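You operate a simulated robot arm through the tools that you are given. There is no shell and no other tool. Be economical: measure what you need, move in short steps, check, and stop when the job is done.

Carry out the task below with a simulated robot arm. There is one attempt and no reset: what you move stays moved.

JOB
Turn the number one outer roller knob to 0. Take the green tag block and put it on the red rubber pad. Fetch the wooden block from the top of the number two machine and set it on top of the grey spool. Take the grease tub labelled "GREASE 1" from the top of the gauge bench and leave it on the back of the winding bench. Put one of the white filters from the top of the gauge bench on the corner bench. Put three of the big nuts from the top of the gauge bench on the middle bench. Shut the top die drawer. Put the clear bag that says "nuts" from the long bench on the end bench and the clear bag marked "bolts" on the low shelf of the packing table. Take the clear jar and put it on the low shelf of the packing table. Take the white beaker and leave it on the back of the winding bench. Open the yellow tank lid. Do these in any order. Set down upright: white filter, clear bag, clear jar, white beaker.

Only the result counts: the job must be done as asked and must still hold three seconds after the hand-in. Knocking over, shifting, dropping, spilling or breaking anything else fails it. A push-on lid holds only when it is set on centred and level and pressed home; a screw cap is set on level and turned clockwise until tight.

ROBOT AND FRAMES
A 7-joint arm with a two-finger parallel gripper on a trunk, on a base that drives. Base frame: it is fixed to the floor where the robot stands at the start and does not move with it; the origin is under the middle of the robot, x ahead of it, y to its left, z up. Units: cm, rad, N and s.
With the tool pointing down near the work surface it reaches from about 10 to 62 cm from the robot's upright axis, wherever it stands. Its first joint turns from -2.897 to 2.897 rad. Places, roughly: back of the winding bench (24x34 cm) [-314, 100, 84]; big nut (3x3x2 cm) [-260, 280, 90]; clear bag [-575, -400, 100]; clear jar (7x7x10 cm) [-550, -350, 90]; corner bench [-560, 220, 80]; end bench [-560, -550, 80]; grease tub [-225, 275, 100]; green tag block [175, -50, 50]; grey spool (10x10x8 cm) [220, 40, 100]; low shelf of the packing table [-560, -690, 30]; middle bench [-560, 50, 80]; number one outer roller knob [40, 0, 80]; red rubber pad (8x8x3 cm) [-80, -370, 90]; top die drawer [-400, 250, 70]; white beaker (8x8x9 cm) [-580, -310, 90]; white filter (6x6x13 cm) [-250, 290, 90]; wooden block (5x9x4 cm) [230, 50, 100]; yellow tank lid [-60, -480, 100]. Payload 3.43 kg.
The tool frame sits at the grasp point between the pads (the TCP): z along the fingers, y along the line on which they close. The tips reach 3 cm beyond it. The gripper opens to 9.4 cm. The fingers are 2.8 cm wide and 1 cm thick; the gripper's body (5 by 9.6 cm) begins 5.5 cm behind the TCP.
Orientation is that of the tool frame in the base frame, as [roll, pitch, yaw] about the fixed x, y, z axes, in that order (R = Rz(yaw) Ry(pitch) Rx(roll)). With the fingers straight down and closing along the base's y, the tool's x points along the base's -x, its y along +y and its z along -z.

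CONTROLS
- The arm moves only by the tool servo_tool. Its argument "targets" is one flat list of numbers, 7 for each row, row after row: the turn, a rotation vector about the base's x, y, z in units of 8 degrees (1.0 is 8 degrees), then the shift along the base's x, y, z in units of 40 mm (1.0 is 40 mm), then the gripper command, from -1 (shut) to 1 (fully open), values between in proportion. In form: [ax, ay, az, x, y, z, fingers, ax, ay, az, x, y, z, fingers, ...]. A call has 1 to 10 rows; each row shifts and turns the commanded pose from where the row before left it. A call with a number of a shift or a turn outside -1 to 1 is refused whole. A row lasts 0.2 s, in which the tool goes at most 5 cm and 0.15 rad; a call with a longer step from one row to the next is refused whole, and so is a gripper value outside its range. A pose out of reach is approached as far as the arm can. The call stops where the force on the tool passes 40 N (or 10 N more than at its start, if that is more) or the arm is blocked; 0.2 s more then pass. The fingers move at their own pace (about 10.8 cm/s each) and stop on an object; they squeeze with about 36 N. The grip force told is the motor's: it shows also when the fingers shut on nothing. Time passes only in rows, and 0.2 s behind the last, so rows that do not move let the fingers close. It gives the time, the measured TCP pose, the force on the tool (base axes), the opening and the grip force at its end, in the units of the frame above (readings bear some noise), with the torque about the TCP (base axes, N m) and any sound that the robot's microphone picked up.
- Cameras (640 x 400 px; columns grow to the right, rows downward): "scene" is now at [40.95, 4.27, 104.7]; the picture's right is [-0.00, -0.50, -0.87], its down [-0.36, -0.81, 0.46] and it looks along [-0.93, 0.31, -0.18] (base axes); focal length 214 px, centre (320, 200). "wrist" rides on the gripper at [7.6, 1.4, -10.2] in the tool frame; the picture's right is [-0.18, 0.98, 0.00], its down [-0.75, -0.14, -0.64] and it looks along [-0.63, -0.12, 0.77] (tool axes); focal length 243 px, centre (320, 200). There is no depth. A picture from a camera that has moved, and an enlarged one, comes with that camera's place and axes in the base frame and with its lens.
- get_image(camera): a new picture of that camera. No time passes.
- raise_lower(by): slides the trunk up (or, below 0, down) by that many cm; the arm and the scene camera ride with it, the base frame stays. It gives what a move gives, with no picture.
- steer(legs): drives the robot by 1 to 6 legs, each [ahead, left, turn to the left] in cm, cm and rad, along the robot's own axes; the way and the turn of a leg run together, so that a leg with both is an arc; at most 150 cm and 3.142 rad a leg. The arm and the cameras ride along, it lands a little off, and it stops where it bumps. It gives what a move gives.
- aim_head(pan, tilt): turns the head with the scene camera to pan (to the left, within 1.396 rad either way) and tilt (down, from -0.506 to 1.204), counted from straight ahead of the robot. It gives what a move gives.
- zoom(camera, box): a new picture of the part [left, top, right, bottom] of that camera's present view, enlarged. No time passes.
- job_done(): hands the job in; it is judged then, once.

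Go step by step. Nothing tells you exact positions but the pictures and the camera data: compare them with the known pose of the tool, close in by small moves and look again before you grip or let go. The budget is 577 turns and 360 pictures, counting those below and the enlarged ones. Unless the task says otherwise, let go and move clear before handing in.

The tools are called after "Emit:" as name(argument=value, ...) on one line, values as JSON. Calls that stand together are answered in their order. servo_tool: Moves the arm, as the interface text tells. Its arguments: {"type":"object","properties":{"targets":{"type":"array"}},"required":["targets"]} The other tools are called the same way: raise_lower (by) slides the trunk up or down; steer (legs) drives the base; aim_head (pan, tilt) turns the head that bears the scene camera; get_image (camera) takes a picture; zoom (camera, box) takes an enlarged picture of a part of a camera's view; job_done () hands the job in.

At the start:

```text
t: 0.0
tool_pos: [39.93, -0.53, 94.18]
tcp_rot: [-3.14, 0.001, 3.14]
contact_force: [-0.6, -0.2, -0.7]
torque: [0.01, 0.02, 0.01]
width: 9.39
gripper_force: 0.1
trunk travel left (down, up): [-25.0, 34.0]
robot x, y, heading: [0.01, 0.16, 0.003]
head pan, tilt: [1.054, 1.201]
```

scene: 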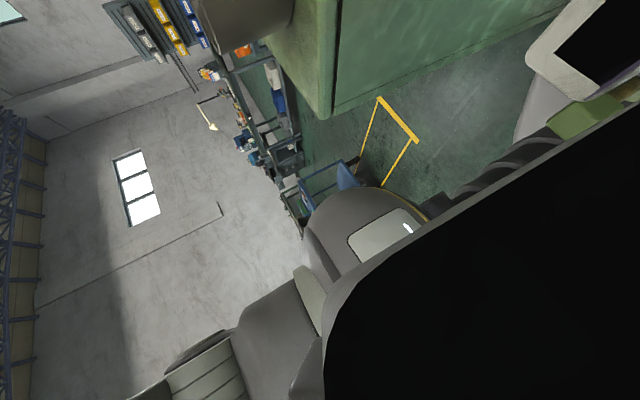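
wrist: 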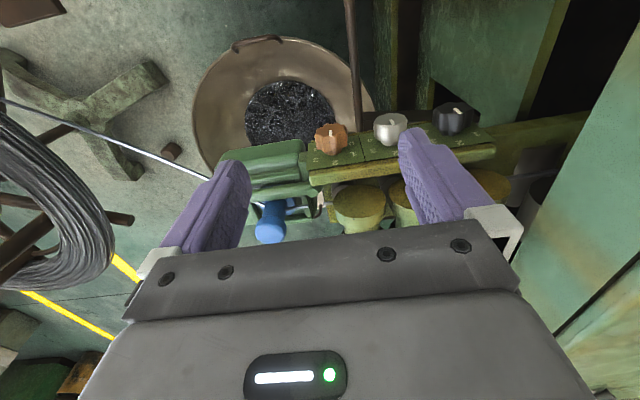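

I see three knobs below the gripper in the wrist view; the head camera looks awry. I'll turn the head forward and look.

Emit:
aim_head(pan=0, tilt=0.6)

Emit:
get_image(camera="scene")

Emit:
zoom(camera="wrist", box=[200, 60, 540, 270])

```text
t: 1.3
tool_pos: [39.83, -0.56, 94.29]
tcp_rot: [3.142, 0.001, -3.14]
contact_force: [-0.2, -0.2, -0.1]
torque: [-0.01, 0.03, 0.02]
width: 9.4
gripper_force: 0.1
trunk travel left (down, up): [-25.0, 34.0]
robot x, y, heading: [0.1, 0.01, 0.001]
head pan, tilt: [0.0, 0.6]
```

```text
357 pictures are left
camera scene: at [45.41, -0.58, 98.63], right [0.0, -1.0, 0.0], down [-0.82, 0.0, 0.57], along [-0.57, 0.0, -0.82], focal length 214 px, centre (320, 200)
```

scene: 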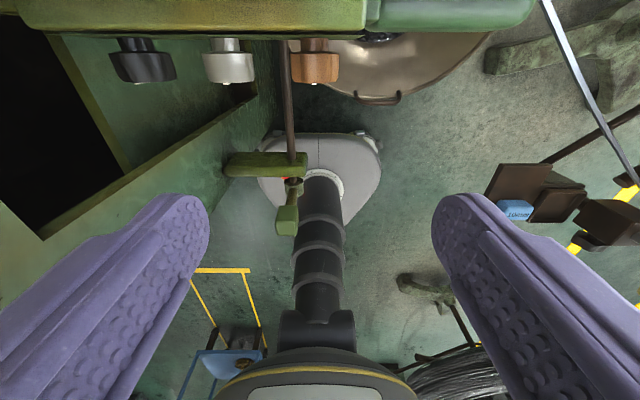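

```text
1.88 times, centred on (370, 165) of wrist
camera zoom: at [32.23, 0.99, 104.47], right [0.18, 0.98, 0.0], down [0.75, -0.14, 0.64], along [0.63, -0.12, -0.77], focal length 457 px, centre (226, 266)
```

zoom: 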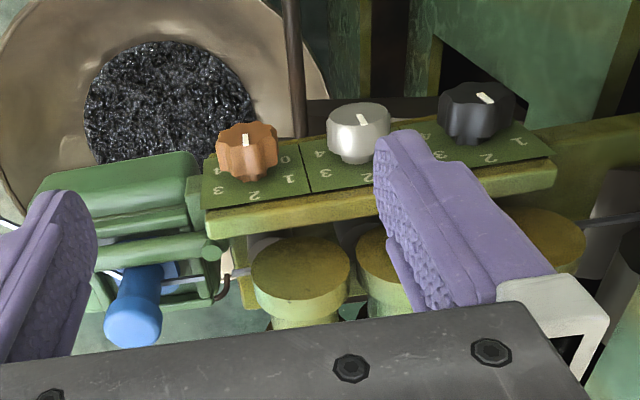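

The scene camera hangs near the gripper, looking "ahead" as base-down. I'll enlarge the knobs for labels and test whether the head rides with the arm with a small upward move.

Emit:
servo_tool(targets=[0, 0, 0, -1, 0, 0.5, 1, 0, 0, 0, -1, 0, 0.5, 1])

Emit:
aim_head(pan=0, tilt=-0.5)

Emit:
get_image(camera="scene")

Emit:
get_image(camera="wrist")

```text
t: 1.9
tool_pos: [31.91, -0.57, 98.35]
tcp_rot: [3.141, 0.0, 3.141]
contact_force: [0.2, 0.1, 0.2]
torque: [0.0, 0.01, -0.05]
width: 9.39
gripper_force: 0.1
trunk travel left (down, up): [-25.0, 34.0]
robot x, y, heading: [0.14, 0.08, -0.001]
head pan, tilt: [0.0, 0.6]
```

```text
t: 3.2
tool_pos: [31.98, -0.51, 98.29]
tcp_rot: [-3.141, 0.0, -3.141]
contact_force: [0.0, 0.4, -0.2]
torque: [0.04, 0.01, 0.01]
width: 9.39
gripper_force: 0.0
trunk travel left (down, up): [-25.0, 34.0]
robot x, y, heading: [-0.32, 0.2, 0.003]
head pan, tilt: [0.0, -0.499]
```

```text
355 pictures are left
camera scene: at [47.03, -0.57, 104.78], right [0.0, -1.0, 0.0], down [-0.88, 0.0, -0.48], along [0.48, 0.0, -0.88], focal length 214 px, centre (320, 200)
```

scene: 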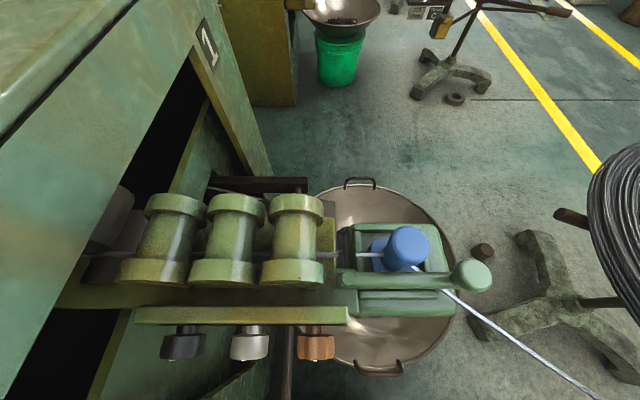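

```text
354 pictures are left
camera wrist: at [24.32, 1.01, 108.5], right [0.18, 0.98, 0.0], down [0.75, -0.14, 0.64], along [0.63, -0.12, -0.77], focal length 243 px, centre (320, 200)
```

wrist: 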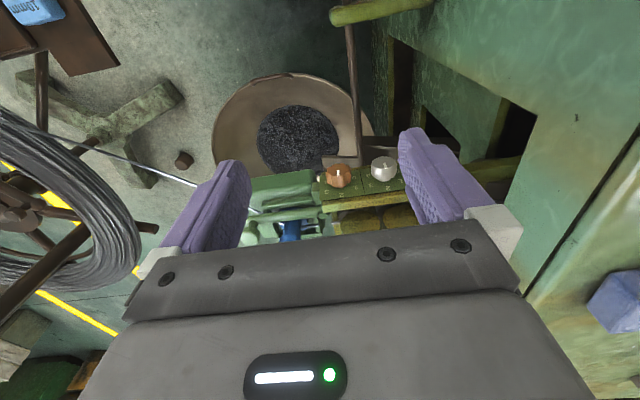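

The head rides on the hand; the knobs stick out toward me, and copper is the outermost by roller order on machine "1". I'll back off a bit and pitch the tool forward to view the dial squarely.

Emit:
steer(legs=[[-15, 0, 0]])

Emit:
servo_tool(targets=[0, -1, 0, 0, 0, 0, 1, 0, -1, 0, 0, 0, 0, 1, 0, -1, 0, 0, 0, -0.3, 1, 0, -1, 0, 0, 0, -0.3, 1, 0, -1, 0, 0, 0, -0.3, 1, 0, -1, 0, 0, 0, -0.3, 1, 0, -1, 0, 0, 0, -0.3, 1, 0, -1, 0, 0, 0, -0.3, 1, 0, -1, 0, 0, 0, -0.3, 1, 0, -1, 0, 0, 0, -0.3, 1])

Emit:
get_image(camera="wrist")

Emit:
get_image(camera="scene")

```text
t: 4.6
tool_pos: [16.77, -0.58, 98.25]
tcp_rot: [3.14, -0.001, 3.139]
contact_force: [-0.8, -0.2, 0.1]
torque: [-0.02, -0.03, 0.01]
width: 9.41
gripper_force: 0.1
trunk travel left (down, up): [-25.0, 34.0]
robot x, y, heading: [-15.05, 0.2, 0.002]
head pan, tilt: [0.0, -0.499]
```

```text
t: 6.6
tool_pos: [24.86, -0.73, 88.71]
tcp_rot: [3.111, 1.21, 3.117]
contact_force: [42.1, 11.7, -41.2]
torque: [-1.09, 0.23, -0.98]
width: 9.39
gripper_force: 0.1
out of reach, approached as far as the arm can: row 1, 2, 3, 4, 5
trunk travel left (down, up): [-25.0, 34.0]
robot x, y, heading: [-15.35, -0.16, -0.002]
head pan, tilt: [0.0, -0.499]
stopped in row 9: the force on the tool passed its limit at 257 N (the readings are from after the stop); the commanded pose is now the measured one
```

```text
353 pictures are left
camera wrist: at [12.61, 0.79, 85.16], right [0.06, 0.98, 0.18], down [-0.33, -0.15, 0.93], along [0.94, -0.12, 0.32], focal length 243 px, centre (320, 200)
```

wrist: 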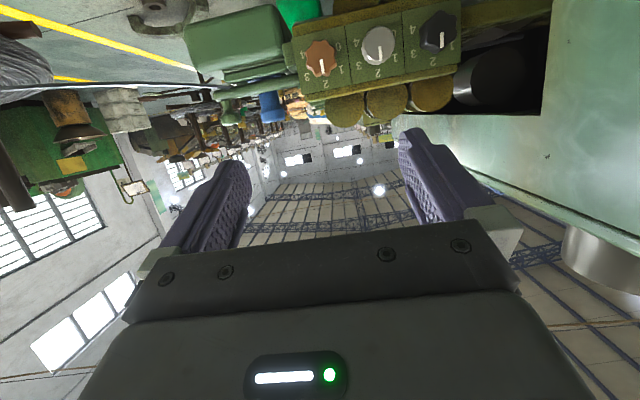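

```text
352 pictures are left
camera scene: at [24.38, -0.97, 105.17], right [0.0, -1.0, -0.01], down [0.14, 0.01, -0.99], along [0.99, 0.0, 0.14], focal length 214 px, centre (320, 200)
```

scene: 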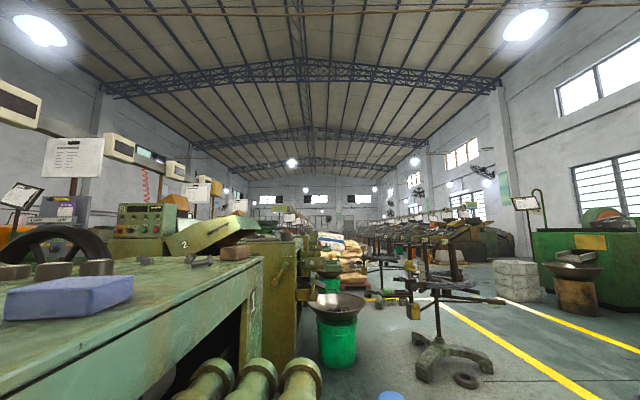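

The tool pitched nearly level but something (probably the arm's own body) pressed; the view forward is good. I'll move forward and up to relieve, then enlarge the dial.

Emit:
servo_tool(targets=[0, 0, 0, 0.5, 0, 0.3, 1, 0, 0, 0, 0.5, 0, 0.3, 1, 0, 0, 0, 0, 0, 0, 1])

Emit:
zoom(camera="wrist", box=[240, 0, 480, 150])

Emit:
zoom(camera="scene", box=[0, 120, 320, 320])

```text
t: 7.4
tool_pos: [29.05, -0.68, 91.2]
tcp_rot: [3.115, 1.215, 3.118]
contact_force: [-0.6, 0.4, 0.1]
torque: [-0.03, -0.02, -0.03]
width: 9.41
gripper_force: 0.1
trunk travel left (down, up): [-25.0, 34.0]
robot x, y, heading: [-15.25, 0.09, -0.002]
head pan, tilt: [0.0, -0.499]
```

```text
2.67 times, centred on (360, 75) of wrist
camera zoom: at [16.69, 0.93, 87.56], right [0.06, 0.98, 0.18], down [-0.34, -0.15, 0.93], along [0.94, -0.12, 0.32], focal length 647 px, centre (213, 533)
```

zoom: 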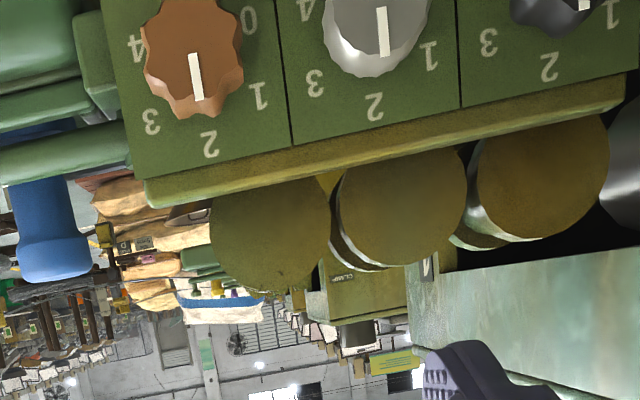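

```text
2.00 times, centred on (160, 220) of scene
camera zoom: at [28.37, -0.84, 107.62], right [0.0, -1.0, -0.01], down [0.14, 0.01, -0.99], along [0.99, 0.0, 0.14], focal length 429 px, centre (640, 160)
```

zoom: 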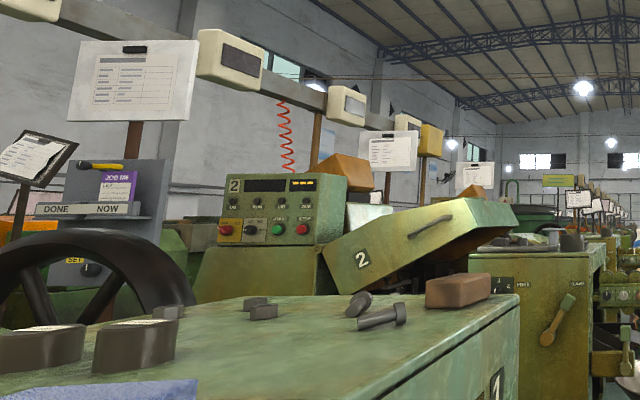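

The outer (copper) knob reads 2; 0 lies about 120° counter-clockwise. I'll level the tool fully and re-measure the dial.

Emit:
servo_tool(targets=[0, -0.85, 0, 0, 0, -0.3, 1, 0, -0.85, 0, 0, 0, -0.3, 1, 0, -0.85, 0, 0, 0, -0.3, 1, 0, 0, 0, 0, 0, 0, 1])

Emit:
get_image(camera="wrist")

Emit:
aim_head(pan=0, tilt=0.6)

Emit:
get_image(camera="scene")

```text
t: 7.8
tool_pos: [28.74, -0.56, 89.43]
tcp_rot: [3.101, 1.322, 3.11]
contact_force: [45.9, 7.6, -38.1]
torque: [-0.68, 0.13, -0.76]
width: 9.41
gripper_force: 0.1
trunk travel left (down, up): [-25.0, 34.0]
robot x, y, heading: [-14.9, 0.09, -0.004]
head pan, tilt: [0.0, -0.499]
stopped in row 2: the force on the tool passed its limit at 210 N (the readings are from after the stop); the commanded pose is now the measured one
```

```text
349 pictures are left
camera wrist: at [17.04, 0.92, 84.52], right [0.04, 0.98, 0.19], down [-0.44, -0.15, 0.89], along [0.9, -0.12, 0.42], focal length 243 px, centre (320, 200)
```

wrist: 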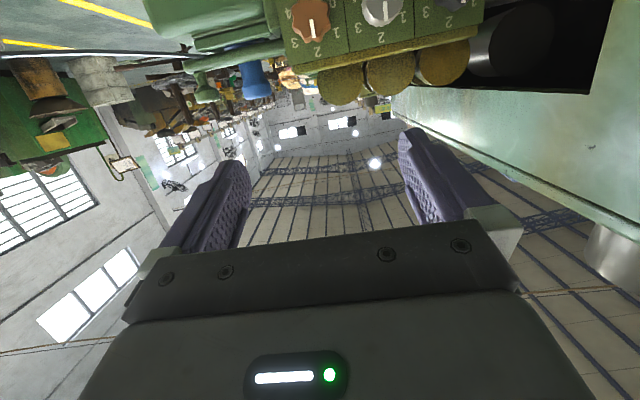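

```text
t: 9.2
tool_pos: [28.96, -0.66, 89.39]
tcp_rot: [3.1, 1.324, 3.105]
contact_force: [72.2, 12.4, -46.9]
torque: [-1.14, 1.78, -1.29]
width: 9.42
gripper_force: 0.1
trunk travel left (down, up): [-25.0, 34.0]
robot x, y, heading: [-15.16, 0.04, 0.002]
head pan, tilt: [0.0, 0.6]
```

```text
348 pictures are left
camera scene: at [26.28, -0.73, 95.94], right [0.0, -1.0, -0.01], down [-0.75, 0.0, -0.66], along [0.66, 0.01, -0.75], focal length 214 px, centre (320, 200)
```

scene: 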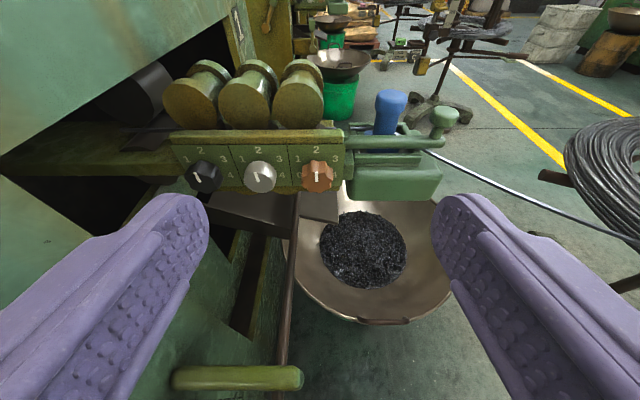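

The level pose presses on the arm's own forearm (camera below the hand). I'll relieve it, raise the trunk, and reach lower from further back.

Emit:
servo_tool(targets=[0, 1, 0, 0.5, 0, 0.3, 1, 0, 1, 0, 0.5, 0, 0.3, 1, 0, 1, 0, 0, 0, 0, 1])

Emit:
raise_lower(by=25)

Emit:
servo_tool(targets=[0, 0, 0, 0, 0, -1, 1, 0, 0, 0, 0, 0, -1, 1, 0, 0, 0, 0, 0, -1, 1, 0, 0, 0, 0, 0, -1, 1, 0, 0, 0, 0, 0, -1, 1, 0, 0, 0, 0, 0, -1, 1])

```text
t: 10.0
tool_pos: [32.86, -0.69, 91.87]
tcp_rot: [3.122, 0.906, 3.127]
contact_force: [-0.5, -0.5, 0.2]
torque: [0.03, -0.01, 0.07]
width: 9.4
gripper_force: 0.0
trunk travel left (down, up): [-25.0, 34.0]
robot x, y, heading: [-14.94, -0.14, -0.004]
head pan, tilt: [0.0, 0.6]
```

```text
t: 12.5
tool_pos: [32.82, -0.66, 116.79]
tcp_rot: [3.122, 0.906, 3.125]
contact_force: [0.2, -0.7, 0.2]
torque: [-0.01, -0.01, 0.02]
width: 9.4
gripper_force: 0.1
trunk travel left (down, up): [-50.0, 9.0]
robot x, y, heading: [-15.13, 0.18, 0.001]
head pan, tilt: [0.0, 0.6]
```

```text
t: 13.9
tool_pos: [32.83, -0.61, 92.61]
tcp_rot: [3.124, 0.905, 3.125]
contact_force: [0.1, -1.1, 0.4]
torque: [0.02, 0.01, -0.01]
width: 9.42
gripper_force: 0.0
trunk travel left (down, up): [-50.0, 9.0]
robot x, y, heading: [-14.98, 0.12, -0.004]
head pan, tilt: [0.0, 0.6]
```

Free again; now level the tool in this lower-than-shoulder posture.

Emit:
servo_tool(targets=[0, -0.95, 0, 0, 0, -0.4, 1, 0, -0.95, 0, 0, 0, -0.4, 1, 0, -0.95, 0, 0, 0, -0.4, 1, 0, -0.95, 0, 0, 0, -0.4, 1, 0, -0.95, 0, 0, 0, -0.4, 1, 0, 0, 0, 0, 0, 0, 1])

Emit:
get_image(camera="scene")

```text
t: 15.3
tool_pos: [32.24, -1.14, 92.79]
tcp_rot: [3.09, 1.372, 3.093]
contact_force: [-0.2, 0.3, -0.7]
torque: [-0.01, 0.04, -0.01]
width: 9.41
gripper_force: 0.1
out of reach, approached as far as the arm can: row 3, 4, 5
trunk travel left (down, up): [-50.0, 9.0]
robot x, y, heading: [-15.29, 0.05, 0.001]
head pan, tilt: [0.0, 0.6]
```

```text
347 pictures are left
camera scene: at [29.28, -1.26, 99.17], right [0.01, -1.0, -0.01], down [-0.72, 0.0, -0.7], along [0.7, 0.01, -0.72], focal length 214 px, centre (320, 200)
```

scene: 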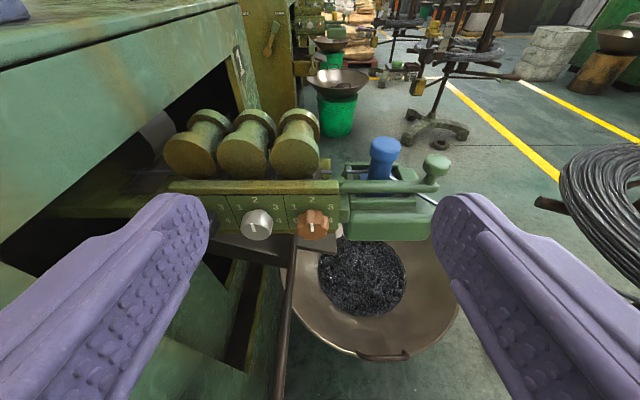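

I'll zoom the knob from here to judge whether the dial face is vertical or tilted.

Emit:
zoom(camera="scene", box=[220, 170, 380, 270])

```text
4.00 times, centred on (300, 220) of scene
camera zoom: at [29.28, -1.26, 99.17], right [0.01, -1.0, -0.01], down [-0.72, 0.0, -0.7], along [0.7, 0.01, -0.72], focal length 858 px, centre (400, 120)
```

zoom: 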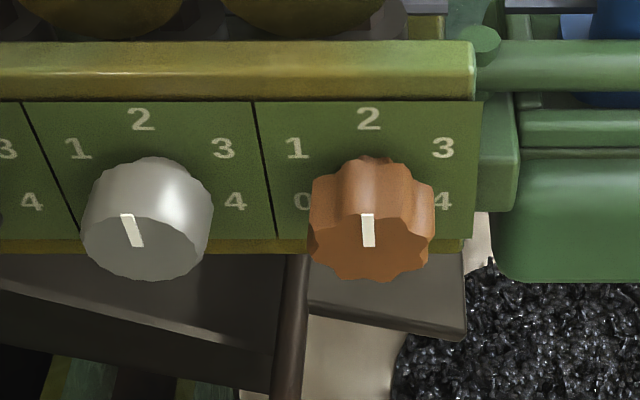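

The dial face is vertical: knob axis at about y −0.1, z 78.3, face at x 44.4, 60° per number. I'll back off, lower the trunk a little, and reach out level.

Emit:
steer(legs=[[-14, 0, 0]])

Emit:
raise_lower(by=-12)

Emit:
servo_tool(targets=[0, -0.5, 0, 1, 0, 0, 1, 0, -0.5, 0, 1, 0, 0, 1, 0, -0.5, 0, 1, 0, 0, 1, 0, 0, 0, 1, 0, 0, 1, 0, 0, 0, 0, 0, 0, 1])

```text
t: 16.6
tool_pos: [18.45, -1.16, 92.8]
tcp_rot: [3.089, 1.372, 3.094]
contact_force: [0.1, -0.2, 1.4]
torque: [-0.04, -0.01, -0.05]
width: 9.38
gripper_force: 0.0
trunk travel left (down, up): [-50.0, 9.0]
robot x, y, heading: [-28.86, -0.28, 0.002]
head pan, tilt: [0.0, 0.6]
```

```text
t: 18.1
tool_pos: [18.57, -1.18, 80.84]
tcp_rot: [3.089, 1.37, 3.096]
contact_force: [-0.1, 0.6, -0.2]
torque: [0.0, 0.01, 0.02]
width: 9.4
gripper_force: 0.0
trunk travel left (down, up): [-38.0, 21.0]
robot x, y, heading: [-28.71, 0.31, -0.003]
head pan, tilt: [0.0, 0.6]
```

```text
t: 19.4
tool_pos: [31.81, -0.96, 83.31]
tcp_rot: [2.916, 1.526, 2.921]
contact_force: [0.3, 0.1, 0.1]
torque: [0.01, 0.01, -0.01]
width: 9.38
gripper_force: 0.1
out of reach, approached as far as the arm can: row 2, 3
trunk travel left (down, up): [-38.0, 21.0]
robot x, y, heading: [-28.66, -0.02, 0.0]
head pan, tilt: [0.0, 0.6]
```

Level enough. Now roll the hand by +60° and line up with the knob axis, fingers part-closed.

Emit:
servo_tool(targets=[0.94, 0, 0, 0, 0, 0, -0.1, 0.94, 0, 0, 0, 0, 0, -0.1, 0.94, 0, 0, 0, 0, 0, -0.1, 0.94, 0, 0, 0, 0, 0, -0.1, 0.94, 0, 0, 0, 0, 0, -0.1, 0.94, 0, 0, 0, 0, 0, -0.1, 0.94, 0, 0, 0, 0, 0, -0.1, 0.94, 0, 0, 0, 0, 0, -0.1, 0, 0, 0, 0, 0, 0, -0.1])

Emit:
get_image(camera="wrist")

```text
t: 21.4
tool_pos: [31.73, -0.99, 83.45]
tcp_rot: [1.588, 0.511, 1.619]
contact_force: [0.7, 0.4, 0.6]
torque: [0.01, 0.02, 0.05]
width: 4.2
gripper_force: 0.2
trunk travel left (down, up): [-38.0, 21.0]
robot x, y, heading: [-28.88, 0.18, 0.002]
head pan, tilt: [0.0, 0.6]
```

```text
345 pictures are left
camera wrist: at [21.17, 6.1, 81.03], right [0.0, 0.32, 0.95], down [-0.61, -0.75, 0.25], along [0.79, -0.58, 0.19], focal length 243 px, centre (320, 200)
```

wrist: 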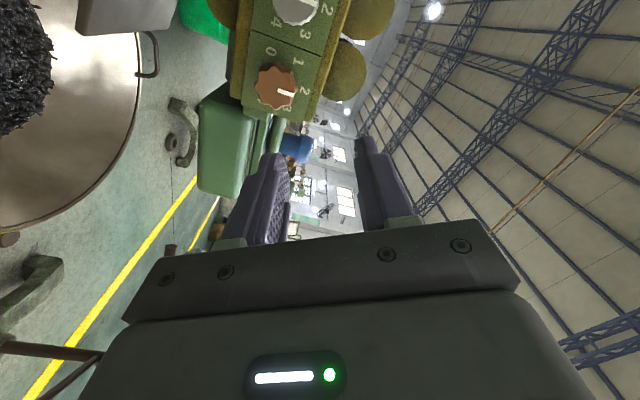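

Closing axis is 60° off y as wanted. Line up over the knob axis (y −0.15, z 78.7) and check.

Emit:
servo_tool(targets=[0, 0, 0, 0, 0.1, -0.6, 0.2, 0, 0, 0, 0, 0.1, -0.6, 0.2, 0, 0, 0, 0.5, 0, 0, 0.2, 0, 0, 0, 0, 0, 0, 0.2])

Emit:
get_image(camera="wrist")

Emit:
get_image(camera="scene")

```text
t: 22.4
tool_pos: [34.13, -0.85, 83.97]
tcp_rot: [1.591, 0.511, 1.621]
contact_force: [0.9, -0.7, -0.4]
torque: [0.0, 0.0, 0.02]
width: 5.65
gripper_force: 0.1
out of reach, approached as far as the arm can: row 1, 2, 3
trunk travel left (down, up): [-38.0, 21.0]
robot x, y, heading: [-28.78, -0.2, 0.003]
head pan, tilt: [0.0, 0.6]
```

```text
344 pictures are left
camera wrist: at [23.42, 6.16, 81.58], right [0.0, 0.32, 0.95], down [-0.61, -0.75, 0.26], along [0.79, -0.58, 0.19], focal length 243 px, centre (320, 200)
```

wrist: 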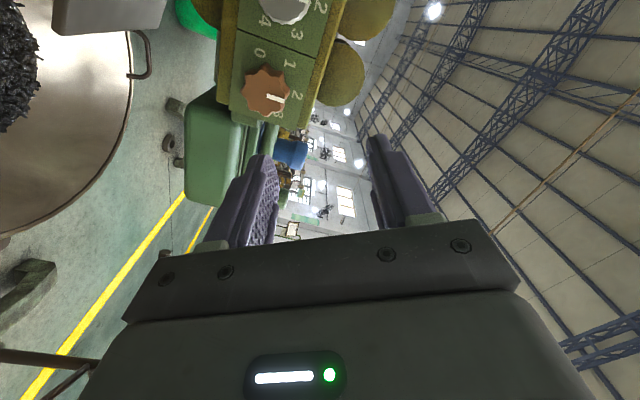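

```text
343 pictures are left
camera scene: at [30.17, -5.85, 86.89], right [0.01, -0.49, -0.87], down [-0.6, 0.7, -0.39], along [0.8, 0.53, -0.29], focal length 214 px, centre (320, 200)
```

scene: 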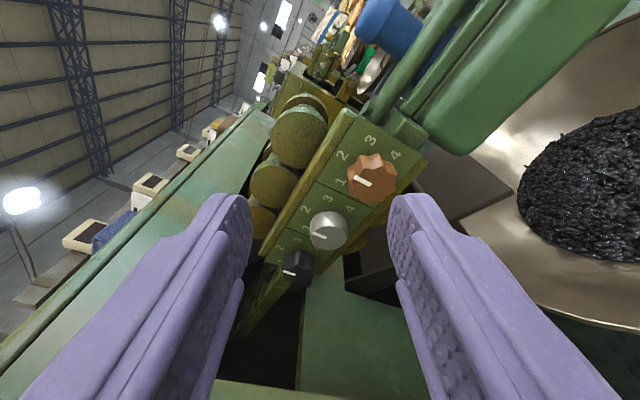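

The arm can't go lower level from this height, so I'll lower the trunk instead.

Emit:
raise_lower(by=-6.5)

Emit:
servo_tool(targets=[0, 0, 0, 0, 0, 0, 0.2, 0, 0, 0, 0.5, 0.1, 0, 0.2, 0, 0, 0, 0, 0, 0, 0.2])

```text
t: 23.4
tool_pos: [34.14, -0.88, 77.49]
tcp_rot: [1.588, 0.51, 1.619]
contact_force: [-0.1, 0.1, 0.5]
torque: [-0.03, -0.02, 0.03]
width: 5.64
gripper_force: 0.0
trunk travel left (down, up): [-31.5, 27.5]
robot x, y, heading: [-28.72, -0.17, 0.0]
head pan, tilt: [0.0, 0.6]
```

```text
t: 24.2
tool_pos: [34.96, -0.72, 77.36]
tcp_rot: [1.591, 0.51, 1.621]
contact_force: [-0.4, 0.6, 0.4]
torque: [0.01, 0.01, 0.0]
width: 5.64
gripper_force: 0.1
out of reach, approached as far as the arm can: row 2
trunk travel left (down, up): [-31.5, 27.5]
robot x, y, heading: [-28.63, 0.08, -0.003]
head pan, tilt: [0.0, 0.6]
```

Reach is at its end; I'll drive the base forward instead, after adjusting y and z.

Emit:
steer(legs=[[5, 0, 0]])

Emit:
servo_tool(targets=[0, 0, 0, -0.25, 0.12, 0.3, 0.2, 0, 0, 0, 0, 0, 0, 0.2])

Emit:
get_image(camera="scene")

Emit:
get_image(camera="wrist")

```text
t: 25.1
tool_pos: [40.09, -0.62, 77.35]
tcp_rot: [1.591, 0.511, 1.622]
contact_force: [0.2, -0.2, 0.7]
torque: [0.0, 0.03, 0.06]
width: 5.66
gripper_force: 0.1
trunk travel left (down, up): [-31.5, 27.5]
robot x, y, heading: [-24.06, -0.18, -0.001]
head pan, tilt: [0.0, 0.6]
```

```text
t: 25.7
tool_pos: [39.06, -0.19, 78.59]
tcp_rot: [1.588, 0.511, 1.623]
contact_force: [0.2, 0.4, 0.6]
torque: [-0.01, -0.03, 0.01]
width: 5.64
gripper_force: 0.1
trunk travel left (down, up): [-31.5, 27.5]
robot x, y, heading: [-23.55, 0.05, -0.002]
head pan, tilt: [0.0, 0.6]
```

```text
342 pictures are left
camera scene: at [35.25, -5.13, 81.56], right [0.01, -0.49, -0.87], down [-0.6, 0.7, -0.39], along [0.8, 0.53, -0.29], focal length 214 px, centre (320, 200)
```

scene: 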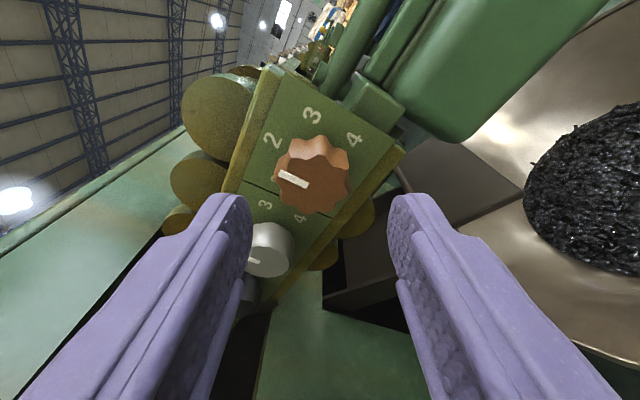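

```text
341 pictures are left
camera wrist: at [28.49, 6.87, 76.26], right [0.0, 0.32, 0.95], down [-0.61, -0.75, 0.26], along [0.79, -0.58, 0.19], focal length 243 px, centre (320, 200)
```

wrist: 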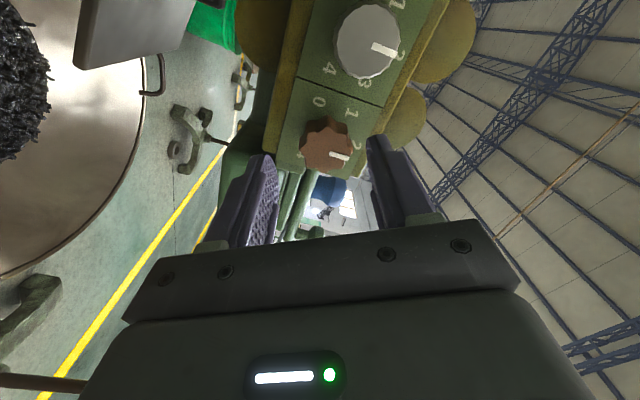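

Knob centre triangulates to about (43.9, 0.05, 79.1). Trim, then drive 4.2 cm ahead so the fingers straddle it.

Emit:
servo_tool(targets=[0, 0, 0, 0, 0.06, 0.12, 0.2, 0, 0, 0, 0, 0, 0, 0.2])

Emit:
steer(legs=[[4.2, 0, 0]])

Emit:
get_image(camera="scene")

Emit:
get_image(camera="wrist")

```text
t: 26.3
tool_pos: [39.14, 0.04, 79.15]
tcp_rot: [1.59, 0.513, 1.621]
contact_force: [-0.1, 1.4, -0.4]
torque: [-0.02, -0.01, 0.01]
width: 5.65
gripper_force: 0.0
trunk travel left (down, up): [-31.5, 27.5]
robot x, y, heading: [-23.86, -0.1, -0.001]
head pan, tilt: [0.0, 0.6]
```

```text
t: 27.2
tool_pos: [43.37, -0.03, 79.03]
tcp_rot: [1.589, 0.512, 1.62]
contact_force: [0.4, 0.4, 0.1]
torque: [0.03, 0.0, 0.02]
width: 5.66
gripper_force: 0.2
trunk travel left (down, up): [-31.5, 27.5]
robot x, y, heading: [-19.45, -0.03, -0.002]
head pan, tilt: [0.0, 0.6]
```

```text
340 pictures are left
camera scene: at [39.49, -4.92, 82.02], right [0.01, -0.49, -0.87], down [-0.6, 0.7, -0.39], along [0.8, 0.53, -0.29], focal length 214 px, centre (320, 200)
```

scene: 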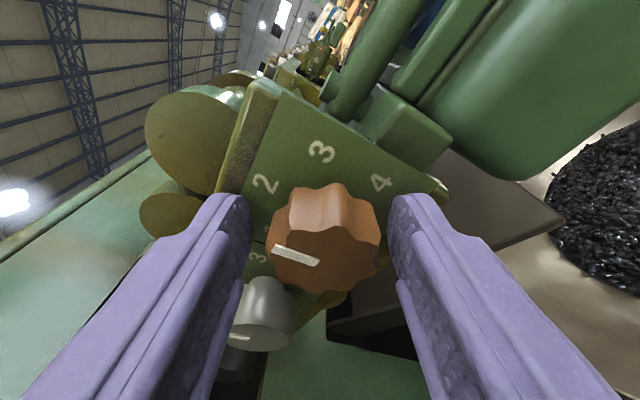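

```text
339 pictures are left
camera wrist: at [32.72, 7.09, 76.71], right [0.0, 0.32, 0.95], down [-0.61, -0.75, 0.26], along [0.79, -0.58, 0.19], focal length 243 px, centre (320, 200)
```

wrist: 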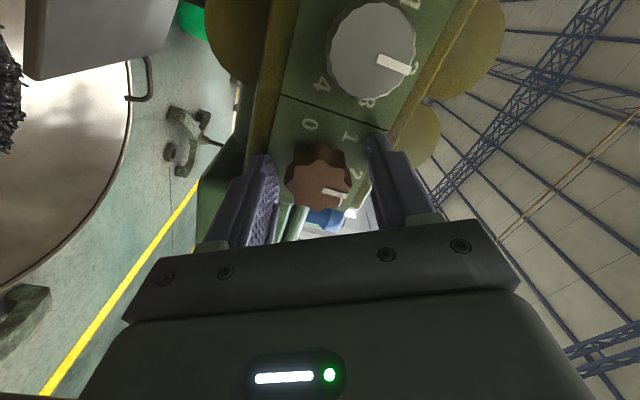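

The fingers straddle the knob by about 2 cm. Close the grip.

Emit:
servo_tool(targets=[0, 0, 0, 0, 0, 0, -1, 0, 0, 0, 0, 0, 0, -1, 0, 0, 0, 0, 0, 0, -1])

```text
t: 28.0
tool_pos: [43.3, -0.13, 78.97]
tcp_rot: [1.594, 0.509, 1.622]
contact_force: [-5.2, -5.2, -10.8]
torque: [-0.01, 0.56, -0.74]
width: 3.49
gripper_force: 45.2
trunk travel left (down, up): [-31.5, 27.5]
robot x, y, heading: [-19.53, -0.21, -0.004]
head pan, tilt: [0.0, 0.6]
```

Gripped. Turn counter-clockwise (about −x) 64° first.

Emit:
servo_tool(targets=[-1, 0, 0, 0, -0.02, -0.04, -1, -1, 0, 0, 0, 0, 0, -1, -1, 0, 0, 0, 0, 0, -1, -1, 0, 0, 0, 0, 0, -1, -1, 0, 0, 0, 0, 0, -1, -1, 0, 0, 0, 0, 0, -1, -1, 0, 0, 0, 0, 0, -1, -1, 0, 0, 0, 0, 0, -1])

```text
t: 29.8
tool_pos: [43.26, -0.13, 78.88]
tcp_rot: [-2.208, 1.497, -2.204]
contact_force: [-2.9, -2.7, -7.3]
torque: [-0.01, -0.71, -0.86]
width: 3.48
gripper_force: 44.9
trunk travel left (down, up): [-31.5, 27.5]
robot x, y, heading: [-19.27, 0.06, -0.003]
head pan, tilt: [0.0, 0.6]
```

Emit:
servo_tool(targets=[-1, 0, 0, 0, 0, 0, -1, -1, 0, 0, 0, 0, 0, -1, -1, 0, 0, 0, 0, 0, -1, -1, 0, 0, 0, 0, 0, -1, -1, 0, 0, 0, 0, 0, -1, -1, 0, 0, 0, 0, 0, -1, -1, 0, 0, 0, 0, 0, -1])

Emit:
get_image(camera="scene")

Emit:
get_image(camera="wrist")

```text
t: 31.4
tool_pos: [43.39, -0.27, 78.94]
tcp_rot: [-1.602, 0.534, -1.621]
contact_force: [-2.5, -8.5, 0.5]
torque: [0.53, -0.16, -0.78]
width: 3.5
gripper_force: 45.3
trunk travel left (down, up): [-31.5, 27.5]
robot x, y, heading: [-19.4, -0.06, -0.004]
head pan, tilt: [0.0, 0.6]
```

```text
338 pictures are left
camera scene: at [39.4, 4.69, 82.08], right [0.0, -0.51, 0.86], down [-0.6, -0.69, -0.41], along [0.8, -0.52, -0.31], focal length 214 px, centre (320, 200)
```

scene: 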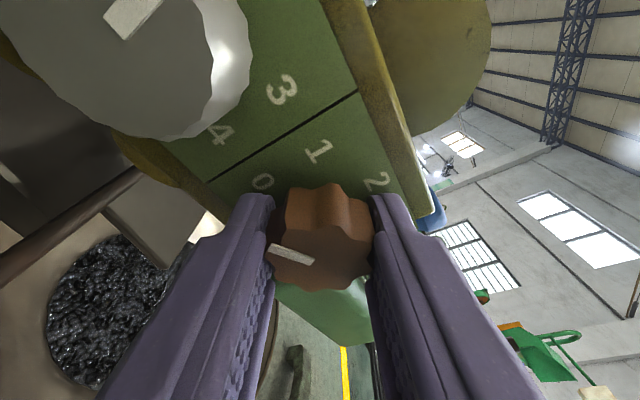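

```text
337 pictures are left
camera wrist: at [32.64, -5.47, 74.1], right [0.0, 0.66, -0.75], down [-0.61, 0.6, 0.52], along [0.79, 0.45, 0.4], focal length 243 px, centre (320, 200)
```

wrist: 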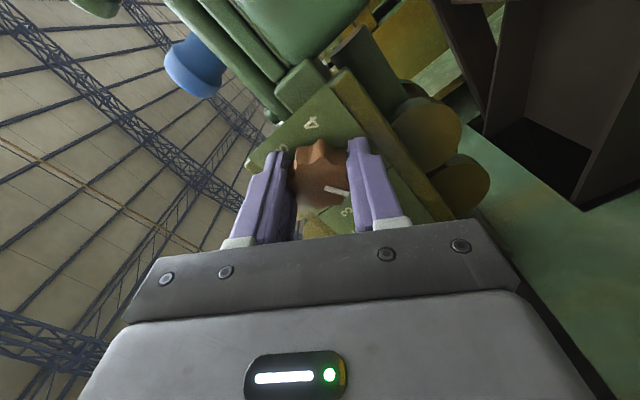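

The knob turned with the hand 120° without slipping. Release, back off and check the pointer.

Emit:
servo_tool(targets=[0, 0, 0, 0, 0, 0, 0.15, 0, 0, 0, 0, 0, 0, 0.15, 0, 0, 0, 0, 0, 0, 0.15])

Emit:
steer(legs=[[-12, 0, 0]])

Emit:
zoom(camera="scene", box=[200, 50, 440, 200])

```text
t: 32.2
tool_pos: [43.36, -0.05, 78.94]
tcp_rot: [-1.602, 0.533, -1.621]
contact_force: [0.4, -0.1, 0.8]
torque: [0.03, -0.02, -0.03]
width: 5.41
gripper_force: 0.1
trunk travel left (down, up): [-31.5, 27.5]
robot x, y, heading: [-19.47, 0.06, 0.001]
head pan, tilt: [0.0, 0.6]
```

```text
t: 33.4
tool_pos: [31.4, 0.01, 78.98]
tcp_rot: [-1.602, 0.536, -1.62]
contact_force: [-0.4, -0.6, 0.0]
torque: [0.03, -0.01, -0.01]
width: 5.42
gripper_force: 0.1
trunk travel left (down, up): [-31.5, 27.5]
robot x, y, heading: [-31.44, 0.05, -0.003]
head pan, tilt: [0.0, 0.6]
```

```text
2.67 times, centred on (320, 125) of scene
camera zoom: at [27.49, 4.86, 82.09], right [0.01, -0.51, 0.86], down [-0.6, -0.69, -0.41], along [0.8, -0.51, -0.31], focal length 572 px, centre (320, 400)
```

zoom: 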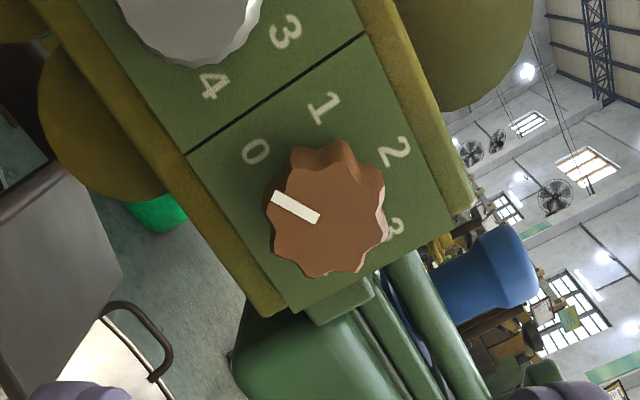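

The pointer sits at 0. Now roll the hand back, and take a look around from a raised pose to plan driving to machine two.

Emit:
servo_tool(targets=[0.95, 0, 0, 0, 0, 0, 0.15, 0.95, 0, 0, 0, 0, 0, 0.15, 0.95, 0, 0, 0, 0, 0, 0.15, 0.95, 0, 0, 0, 0, 0, 0.15, 0.95, 0, 0, 0, 0, 0, 0.15, 0.95, 0, 0, 0, 0, 0, 0.15, 0.95, 0, 0, 0, 0, 0, 0.15, 0.85, 0, 0, 0, 0, 0, 0.15, 0, 0, 0, 0, 0, 0, 1])

Emit:
raise_lower(by=20)

Emit:
aim_head(pan=0, tilt=0.2)

Emit:
get_image(camera="scene")

```text
t: 35.4
tool_pos: [31.36, 0.0, 79.06]
tcp_rot: [2.828, 1.524, 2.834]
contact_force: [0.0, 0.9, 0.3]
torque: [0.0, 0.0, 0.03]
width: 9.42
gripper_force: 0.1
trunk travel left (down, up): [-31.5, 27.5]
robot x, y, heading: [-31.64, 0.1, -0.002]
head pan, tilt: [0.0, 0.6]
```

```text
t: 37.6
tool_pos: [31.25, -0.03, 99.0]
tcp_rot: [2.864, 1.524, 2.871]
contact_force: [-0.8, 0.2, 0.4]
torque: [0.03, -0.02, 0.01]
width: 9.39
gripper_force: 0.1
trunk travel left (down, up): [-51.5, 7.5]
robot x, y, heading: [-31.42, 0.41, -0.001]
head pan, tilt: [0.0, 0.6]
```

```text
t: 38.5
tool_pos: [31.43, -0.09, 98.97]
tcp_rot: [2.863, 1.524, 2.867]
contact_force: [1.0, -1.2, 1.0]
torque: [0.01, -0.03, 0.0]
width: 9.42
gripper_force: 0.1
trunk travel left (down, up): [-51.5, 7.5]
robot x, y, heading: [-31.28, -0.08, -0.005]
head pan, tilt: [0.0, 0.201]
```

```text
335 pictures are left
camera scene: at [28.16, -0.19, 108.45], right [0.01, -1.0, -0.01], down [-0.24, 0.01, -0.97], along [0.97, 0.01, -0.24], focal length 214 px, centre (320, 200)
```

scene: 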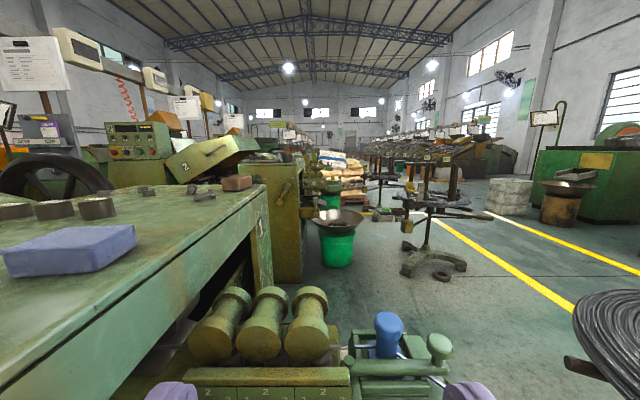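

I'll enlarge the middle to find machine two, the block, spool and tag block.

Emit:
zoom(camera="scene", box=[160, 110, 360, 235])

Emit:
zoom(camera="scene", box=[280, 130, 520, 280])

```text
3.20 times, centred on (260, 172) of scene
camera zoom: at [28.16, -0.19, 108.45], right [0.01, -1.0, -0.01], down [-0.24, 0.01, -0.97], along [0.97, 0.01, -0.24], focal length 686 px, centre (512, 288)
```

zoom: 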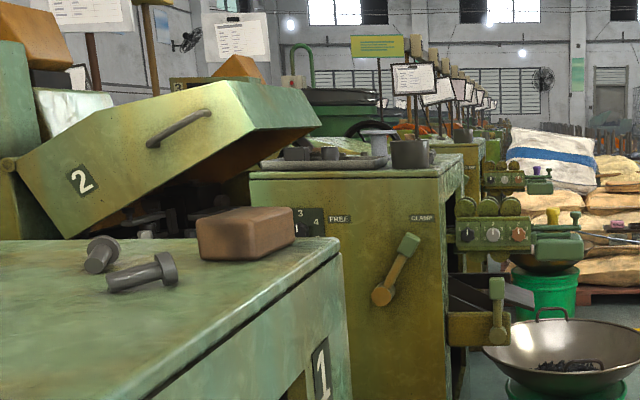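

```text
2.67 times, centred on (400, 205) of scene
camera zoom: at [28.16, -0.19, 108.45], right [0.01, -1.0, -0.01], down [-0.24, 0.01, -0.97], along [0.97, 0.01, -0.24], focal length 572 px, centre (107, 187)
```

zoom: 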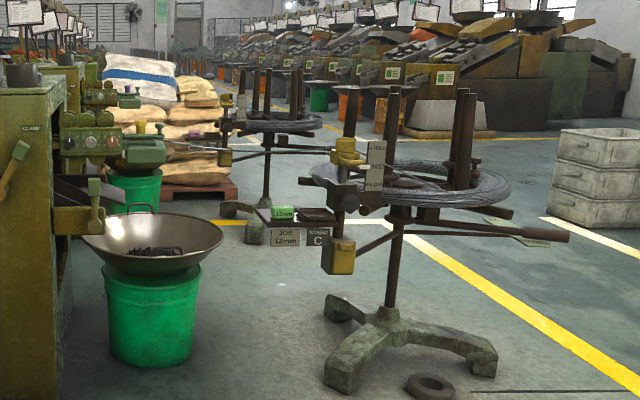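

Machine two with the grey spool and the stand with the green "12mm" tag are ahead, past wires. I'll look left and right before driving.

Emit:
aim_head(pan=-1.1, tilt=0.25)

Emit:
get_image(camera="scene")

Emit:
aim_head(pan=1.1, tilt=0.25)

Emit:
get_image(camera="scene")

```text
t: 39.8
tool_pos: [31.27, -0.13, 98.94]
tcp_rot: [2.863, 1.524, 2.869]
contact_force: [-0.2, 0.2, -1.1]
torque: [0.01, 0.02, 0.01]
width: 9.41
gripper_force: 0.0
trunk travel left (down, up): [-51.5, 7.5]
robot x, y, heading: [-31.8, 0.31, 0.001]
head pan, tilt: [-1.1, 0.25]
```

```text
332 pictures are left
camera scene: at [23.13, -8.53, 108.12], right [-0.89, -0.46, 0.03], down [-0.16, 0.23, -0.96], along [0.43, -0.86, -0.28], focal length 214 px, centre (320, 200)
```

scene: 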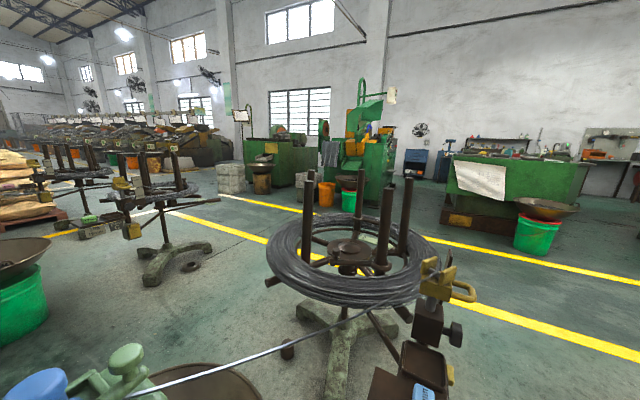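

```text
t: 41.9
tool_pos: [31.44, -0.01, 98.91]
tcp_rot: [2.866, 1.525, 2.868]
contact_force: [0.0, -0.3, -0.2]
torque: [0.0, 0.01, 0.0]
width: 9.4
gripper_force: 0.0
trunk travel left (down, up): [-51.5, 7.5]
robot x, y, heading: [-31.3, 0.06, 0.002]
head pan, tilt: [1.1, 0.25]
```

```text
331 pictures are left
camera scene: at [23.02, 8.1, 108.33], right [0.89, -0.45, -0.04], down [-0.15, -0.21, -0.97], along [0.42, 0.87, -0.26], focal length 214 px, centre (320, 200)
```

scene: 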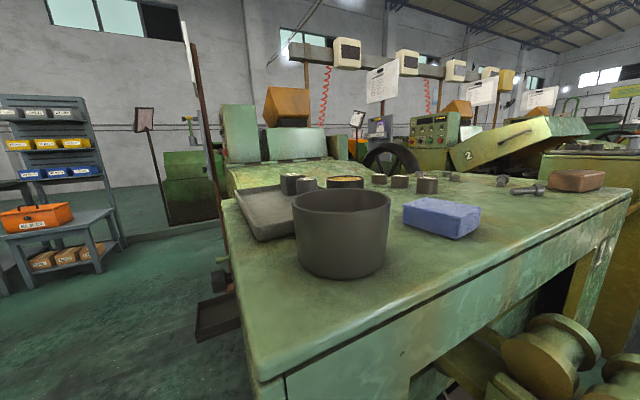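

Machines repeat every ~155 cm with wire stands on the right; the aisle beyond them is clear. I'll draw the arm in, then look right and back before sliding out.

Emit:
servo_tool(targets=[0, 0, 0, -1, 0, 0.3, 1, 0, 0.5, 0, -1, 0, 0.3, 1, 0, 0.5, 0, -1, 0, 0.3, 1, 0, 0.5, 0, -1, 0, 0, 1, 0, 0.5, 0, -1, 0, 0, 1, 0, 0, 0, 0, 0, 0, 1])

Emit:
aim_head(pan=-1.39, tilt=0.3)

Emit:
get_image(camera="scene")

```text
t: 43.3
tool_pos: [11.21, -0.11, 102.48]
tcp_rot: [3.099, 1.247, 3.103]
contact_force: [1.4, -0.2, -1.0]
torque: [-0.02, -0.03, 0.03]
width: 9.42
gripper_force: 0.0
trunk travel left (down, up): [-51.5, 7.5]
robot x, y, heading: [-31.16, 0.1, -0.001]
head pan, tilt: [1.1, 0.25]
```

```text
t: 45.5
tool_pos: [11.3, -0.19, 102.66]
tcp_rot: [3.096, 1.246, 3.104]
contact_force: [0.6, -0.5, -0.7]
torque: [0.01, 0.0, -0.01]
width: 9.42
gripper_force: 0.1
trunk travel left (down, up): [-51.5, 7.5]
robot x, y, heading: [-31.45, 0.01, 0.001]
head pan, tilt: [-1.389, 0.3]
```

```text
330 pictures are left
camera scene: at [3.19, -9.49, 114.06], right [-0.93, -0.19, 0.31], down [-0.35, 0.3, -0.89], along [0.07, -0.93, -0.35], focal length 214 px, centre (320, 200)
```

scene: 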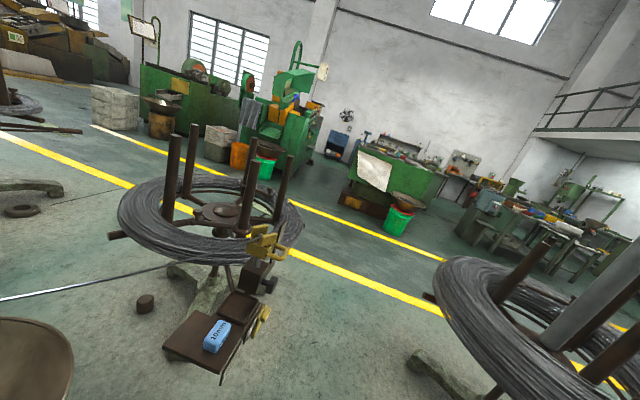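

The gap between the two stands is about 83 cm centred on x ≈ −32, so I'll slide straight right into the aisle.

Emit:
steer(legs=[[0, -110, 0], [0, -80, 0]])

Emit:
aim_head(pan=0, tilt=0.15)

Emit:
get_image(camera="scene")

```text
t: 55.1
tool_pos: [12.32, -189.72, 102.67]
tcp_rot: [3.099, 1.247, 3.117]
contact_force: [0.1, -0.5, 0.7]
torque: [0.01, 0.03, 0.01]
width: 9.39
gripper_force: 0.2
trunk travel left (down, up): [-51.5, 7.5]
robot x, y, heading: [-30.07, -190.26, 0.015]
head pan, tilt: [-1.389, 0.3]
```

```text
t: 56.6
tool_pos: [12.31, -189.69, 102.51]
tcp_rot: [3.1, 1.248, 3.118]
contact_force: [0.6, 0.2, 0.3]
torque: [-0.03, 0.0, -0.01]
width: 9.41
gripper_force: 0.2
trunk travel left (down, up): [-51.5, 7.5]
robot x, y, heading: [-30.22, -190.3, 0.013]
head pan, tilt: [0.0, 0.15]
```

```text
329 pictures are left
camera scene: at [11.92, -189.88, 113.1], right [0.02, -1.0, -0.01], down [-0.46, 0.0, -0.89], along [0.89, 0.02, -0.46], focal length 214 px, centre (320, 200)
```

scene: 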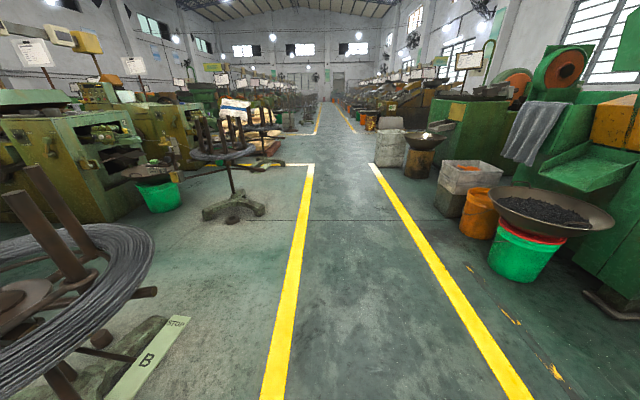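

The aisle is clear. Drive ahead 150 to about x=120 and look left at the stand-2 tag tray.

Emit:
steer(legs=[[145, 0, -0.013]])

Emit:
aim_head(pan=1.0, tilt=0.15)

Emit:
get_image(camera="scene")

```text
t: 63.7
tool_pos: [155.61, -193.28, 102.6]
tcp_rot: [3.099, 1.249, 3.068]
contact_force: [-0.6, 0.2, -0.7]
torque: [0.03, -0.02, -0.02]
width: 9.41
gripper_force: 0.0
trunk travel left (down, up): [-51.5, 7.5]
robot x, y, heading: [113.19, -191.71, -0.036]
head pan, tilt: [0.0, 0.15]
```

```text
t: 65.0
tool_pos: [155.67, -193.28, 102.51]
tcp_rot: [3.1, 1.247, 3.07]
contact_force: [-0.3, -0.7, -0.2]
torque: [0.02, -0.02, -0.01]
width: 9.4
gripper_force: 0.1
trunk travel left (down, up): [-51.5, 7.5]
robot x, y, heading: [113.16, -191.68, -0.033]
head pan, tilt: [1.0, 0.15]
```

```text
328 pictures are left
camera scene: at [151.37, -185.53, 114.56], right [0.78, -0.56, -0.27], down [-0.39, -0.1, -0.91], along [0.49, 0.82, -0.3], focal length 214 px, centre (320, 200)
```

scene: 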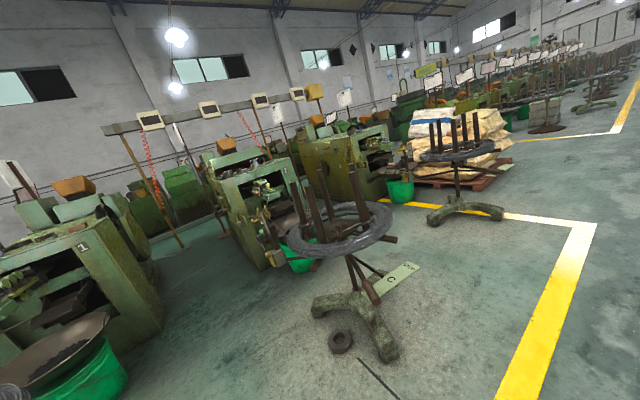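

Stand C's base is at about (209, −95). I'll move left into the bay at about (125, −70).

Emit:
steer(legs=[[8, 0, 0.034], [0, 120, 0]])

Emit:
aim_head(pan=0, tilt=0.3)

Emit:
get_image(camera="scene")

```text
t: 71.8
tool_pos: [164.54, -71.99, 102.56]
tcp_rot: [3.099, 1.248, 3.09]
contact_force: [0.3, 0.5, 0.5]
torque: [0.01, -0.02, 0.0]
width: 9.42
gripper_force: 0.0
trunk travel left (down, up): [-51.5, 7.5]
robot x, y, heading: [122.1, -70.89, -0.014]
head pan, tilt: [1.0, 0.15]
```

```text
t: 73.0
tool_pos: [164.66, -72.07, 102.54]
tcp_rot: [3.099, 1.248, 3.089]
contact_force: [0.1, -0.4, -0.9]
torque: [0.03, 0.01, 0.0]
width: 9.42
gripper_force: 0.1
trunk travel left (down, up): [-51.5, 7.5]
robot x, y, heading: [121.78, -71.08, -0.014]
head pan, tilt: [0.0, 0.3]
```

```text
327 pictures are left
camera scene: at [163.77, -72.09, 111.76], right [-0.01, -1.0, -0.01], down [-0.58, 0.02, -0.81], along [0.81, 0.0, -0.58], focal length 214 px, centre (320, 200)
```

scene: 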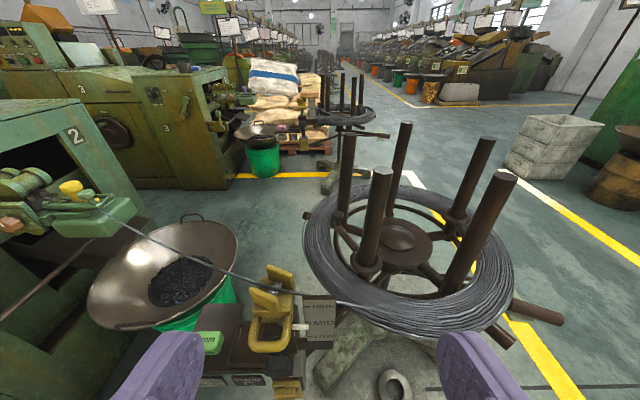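

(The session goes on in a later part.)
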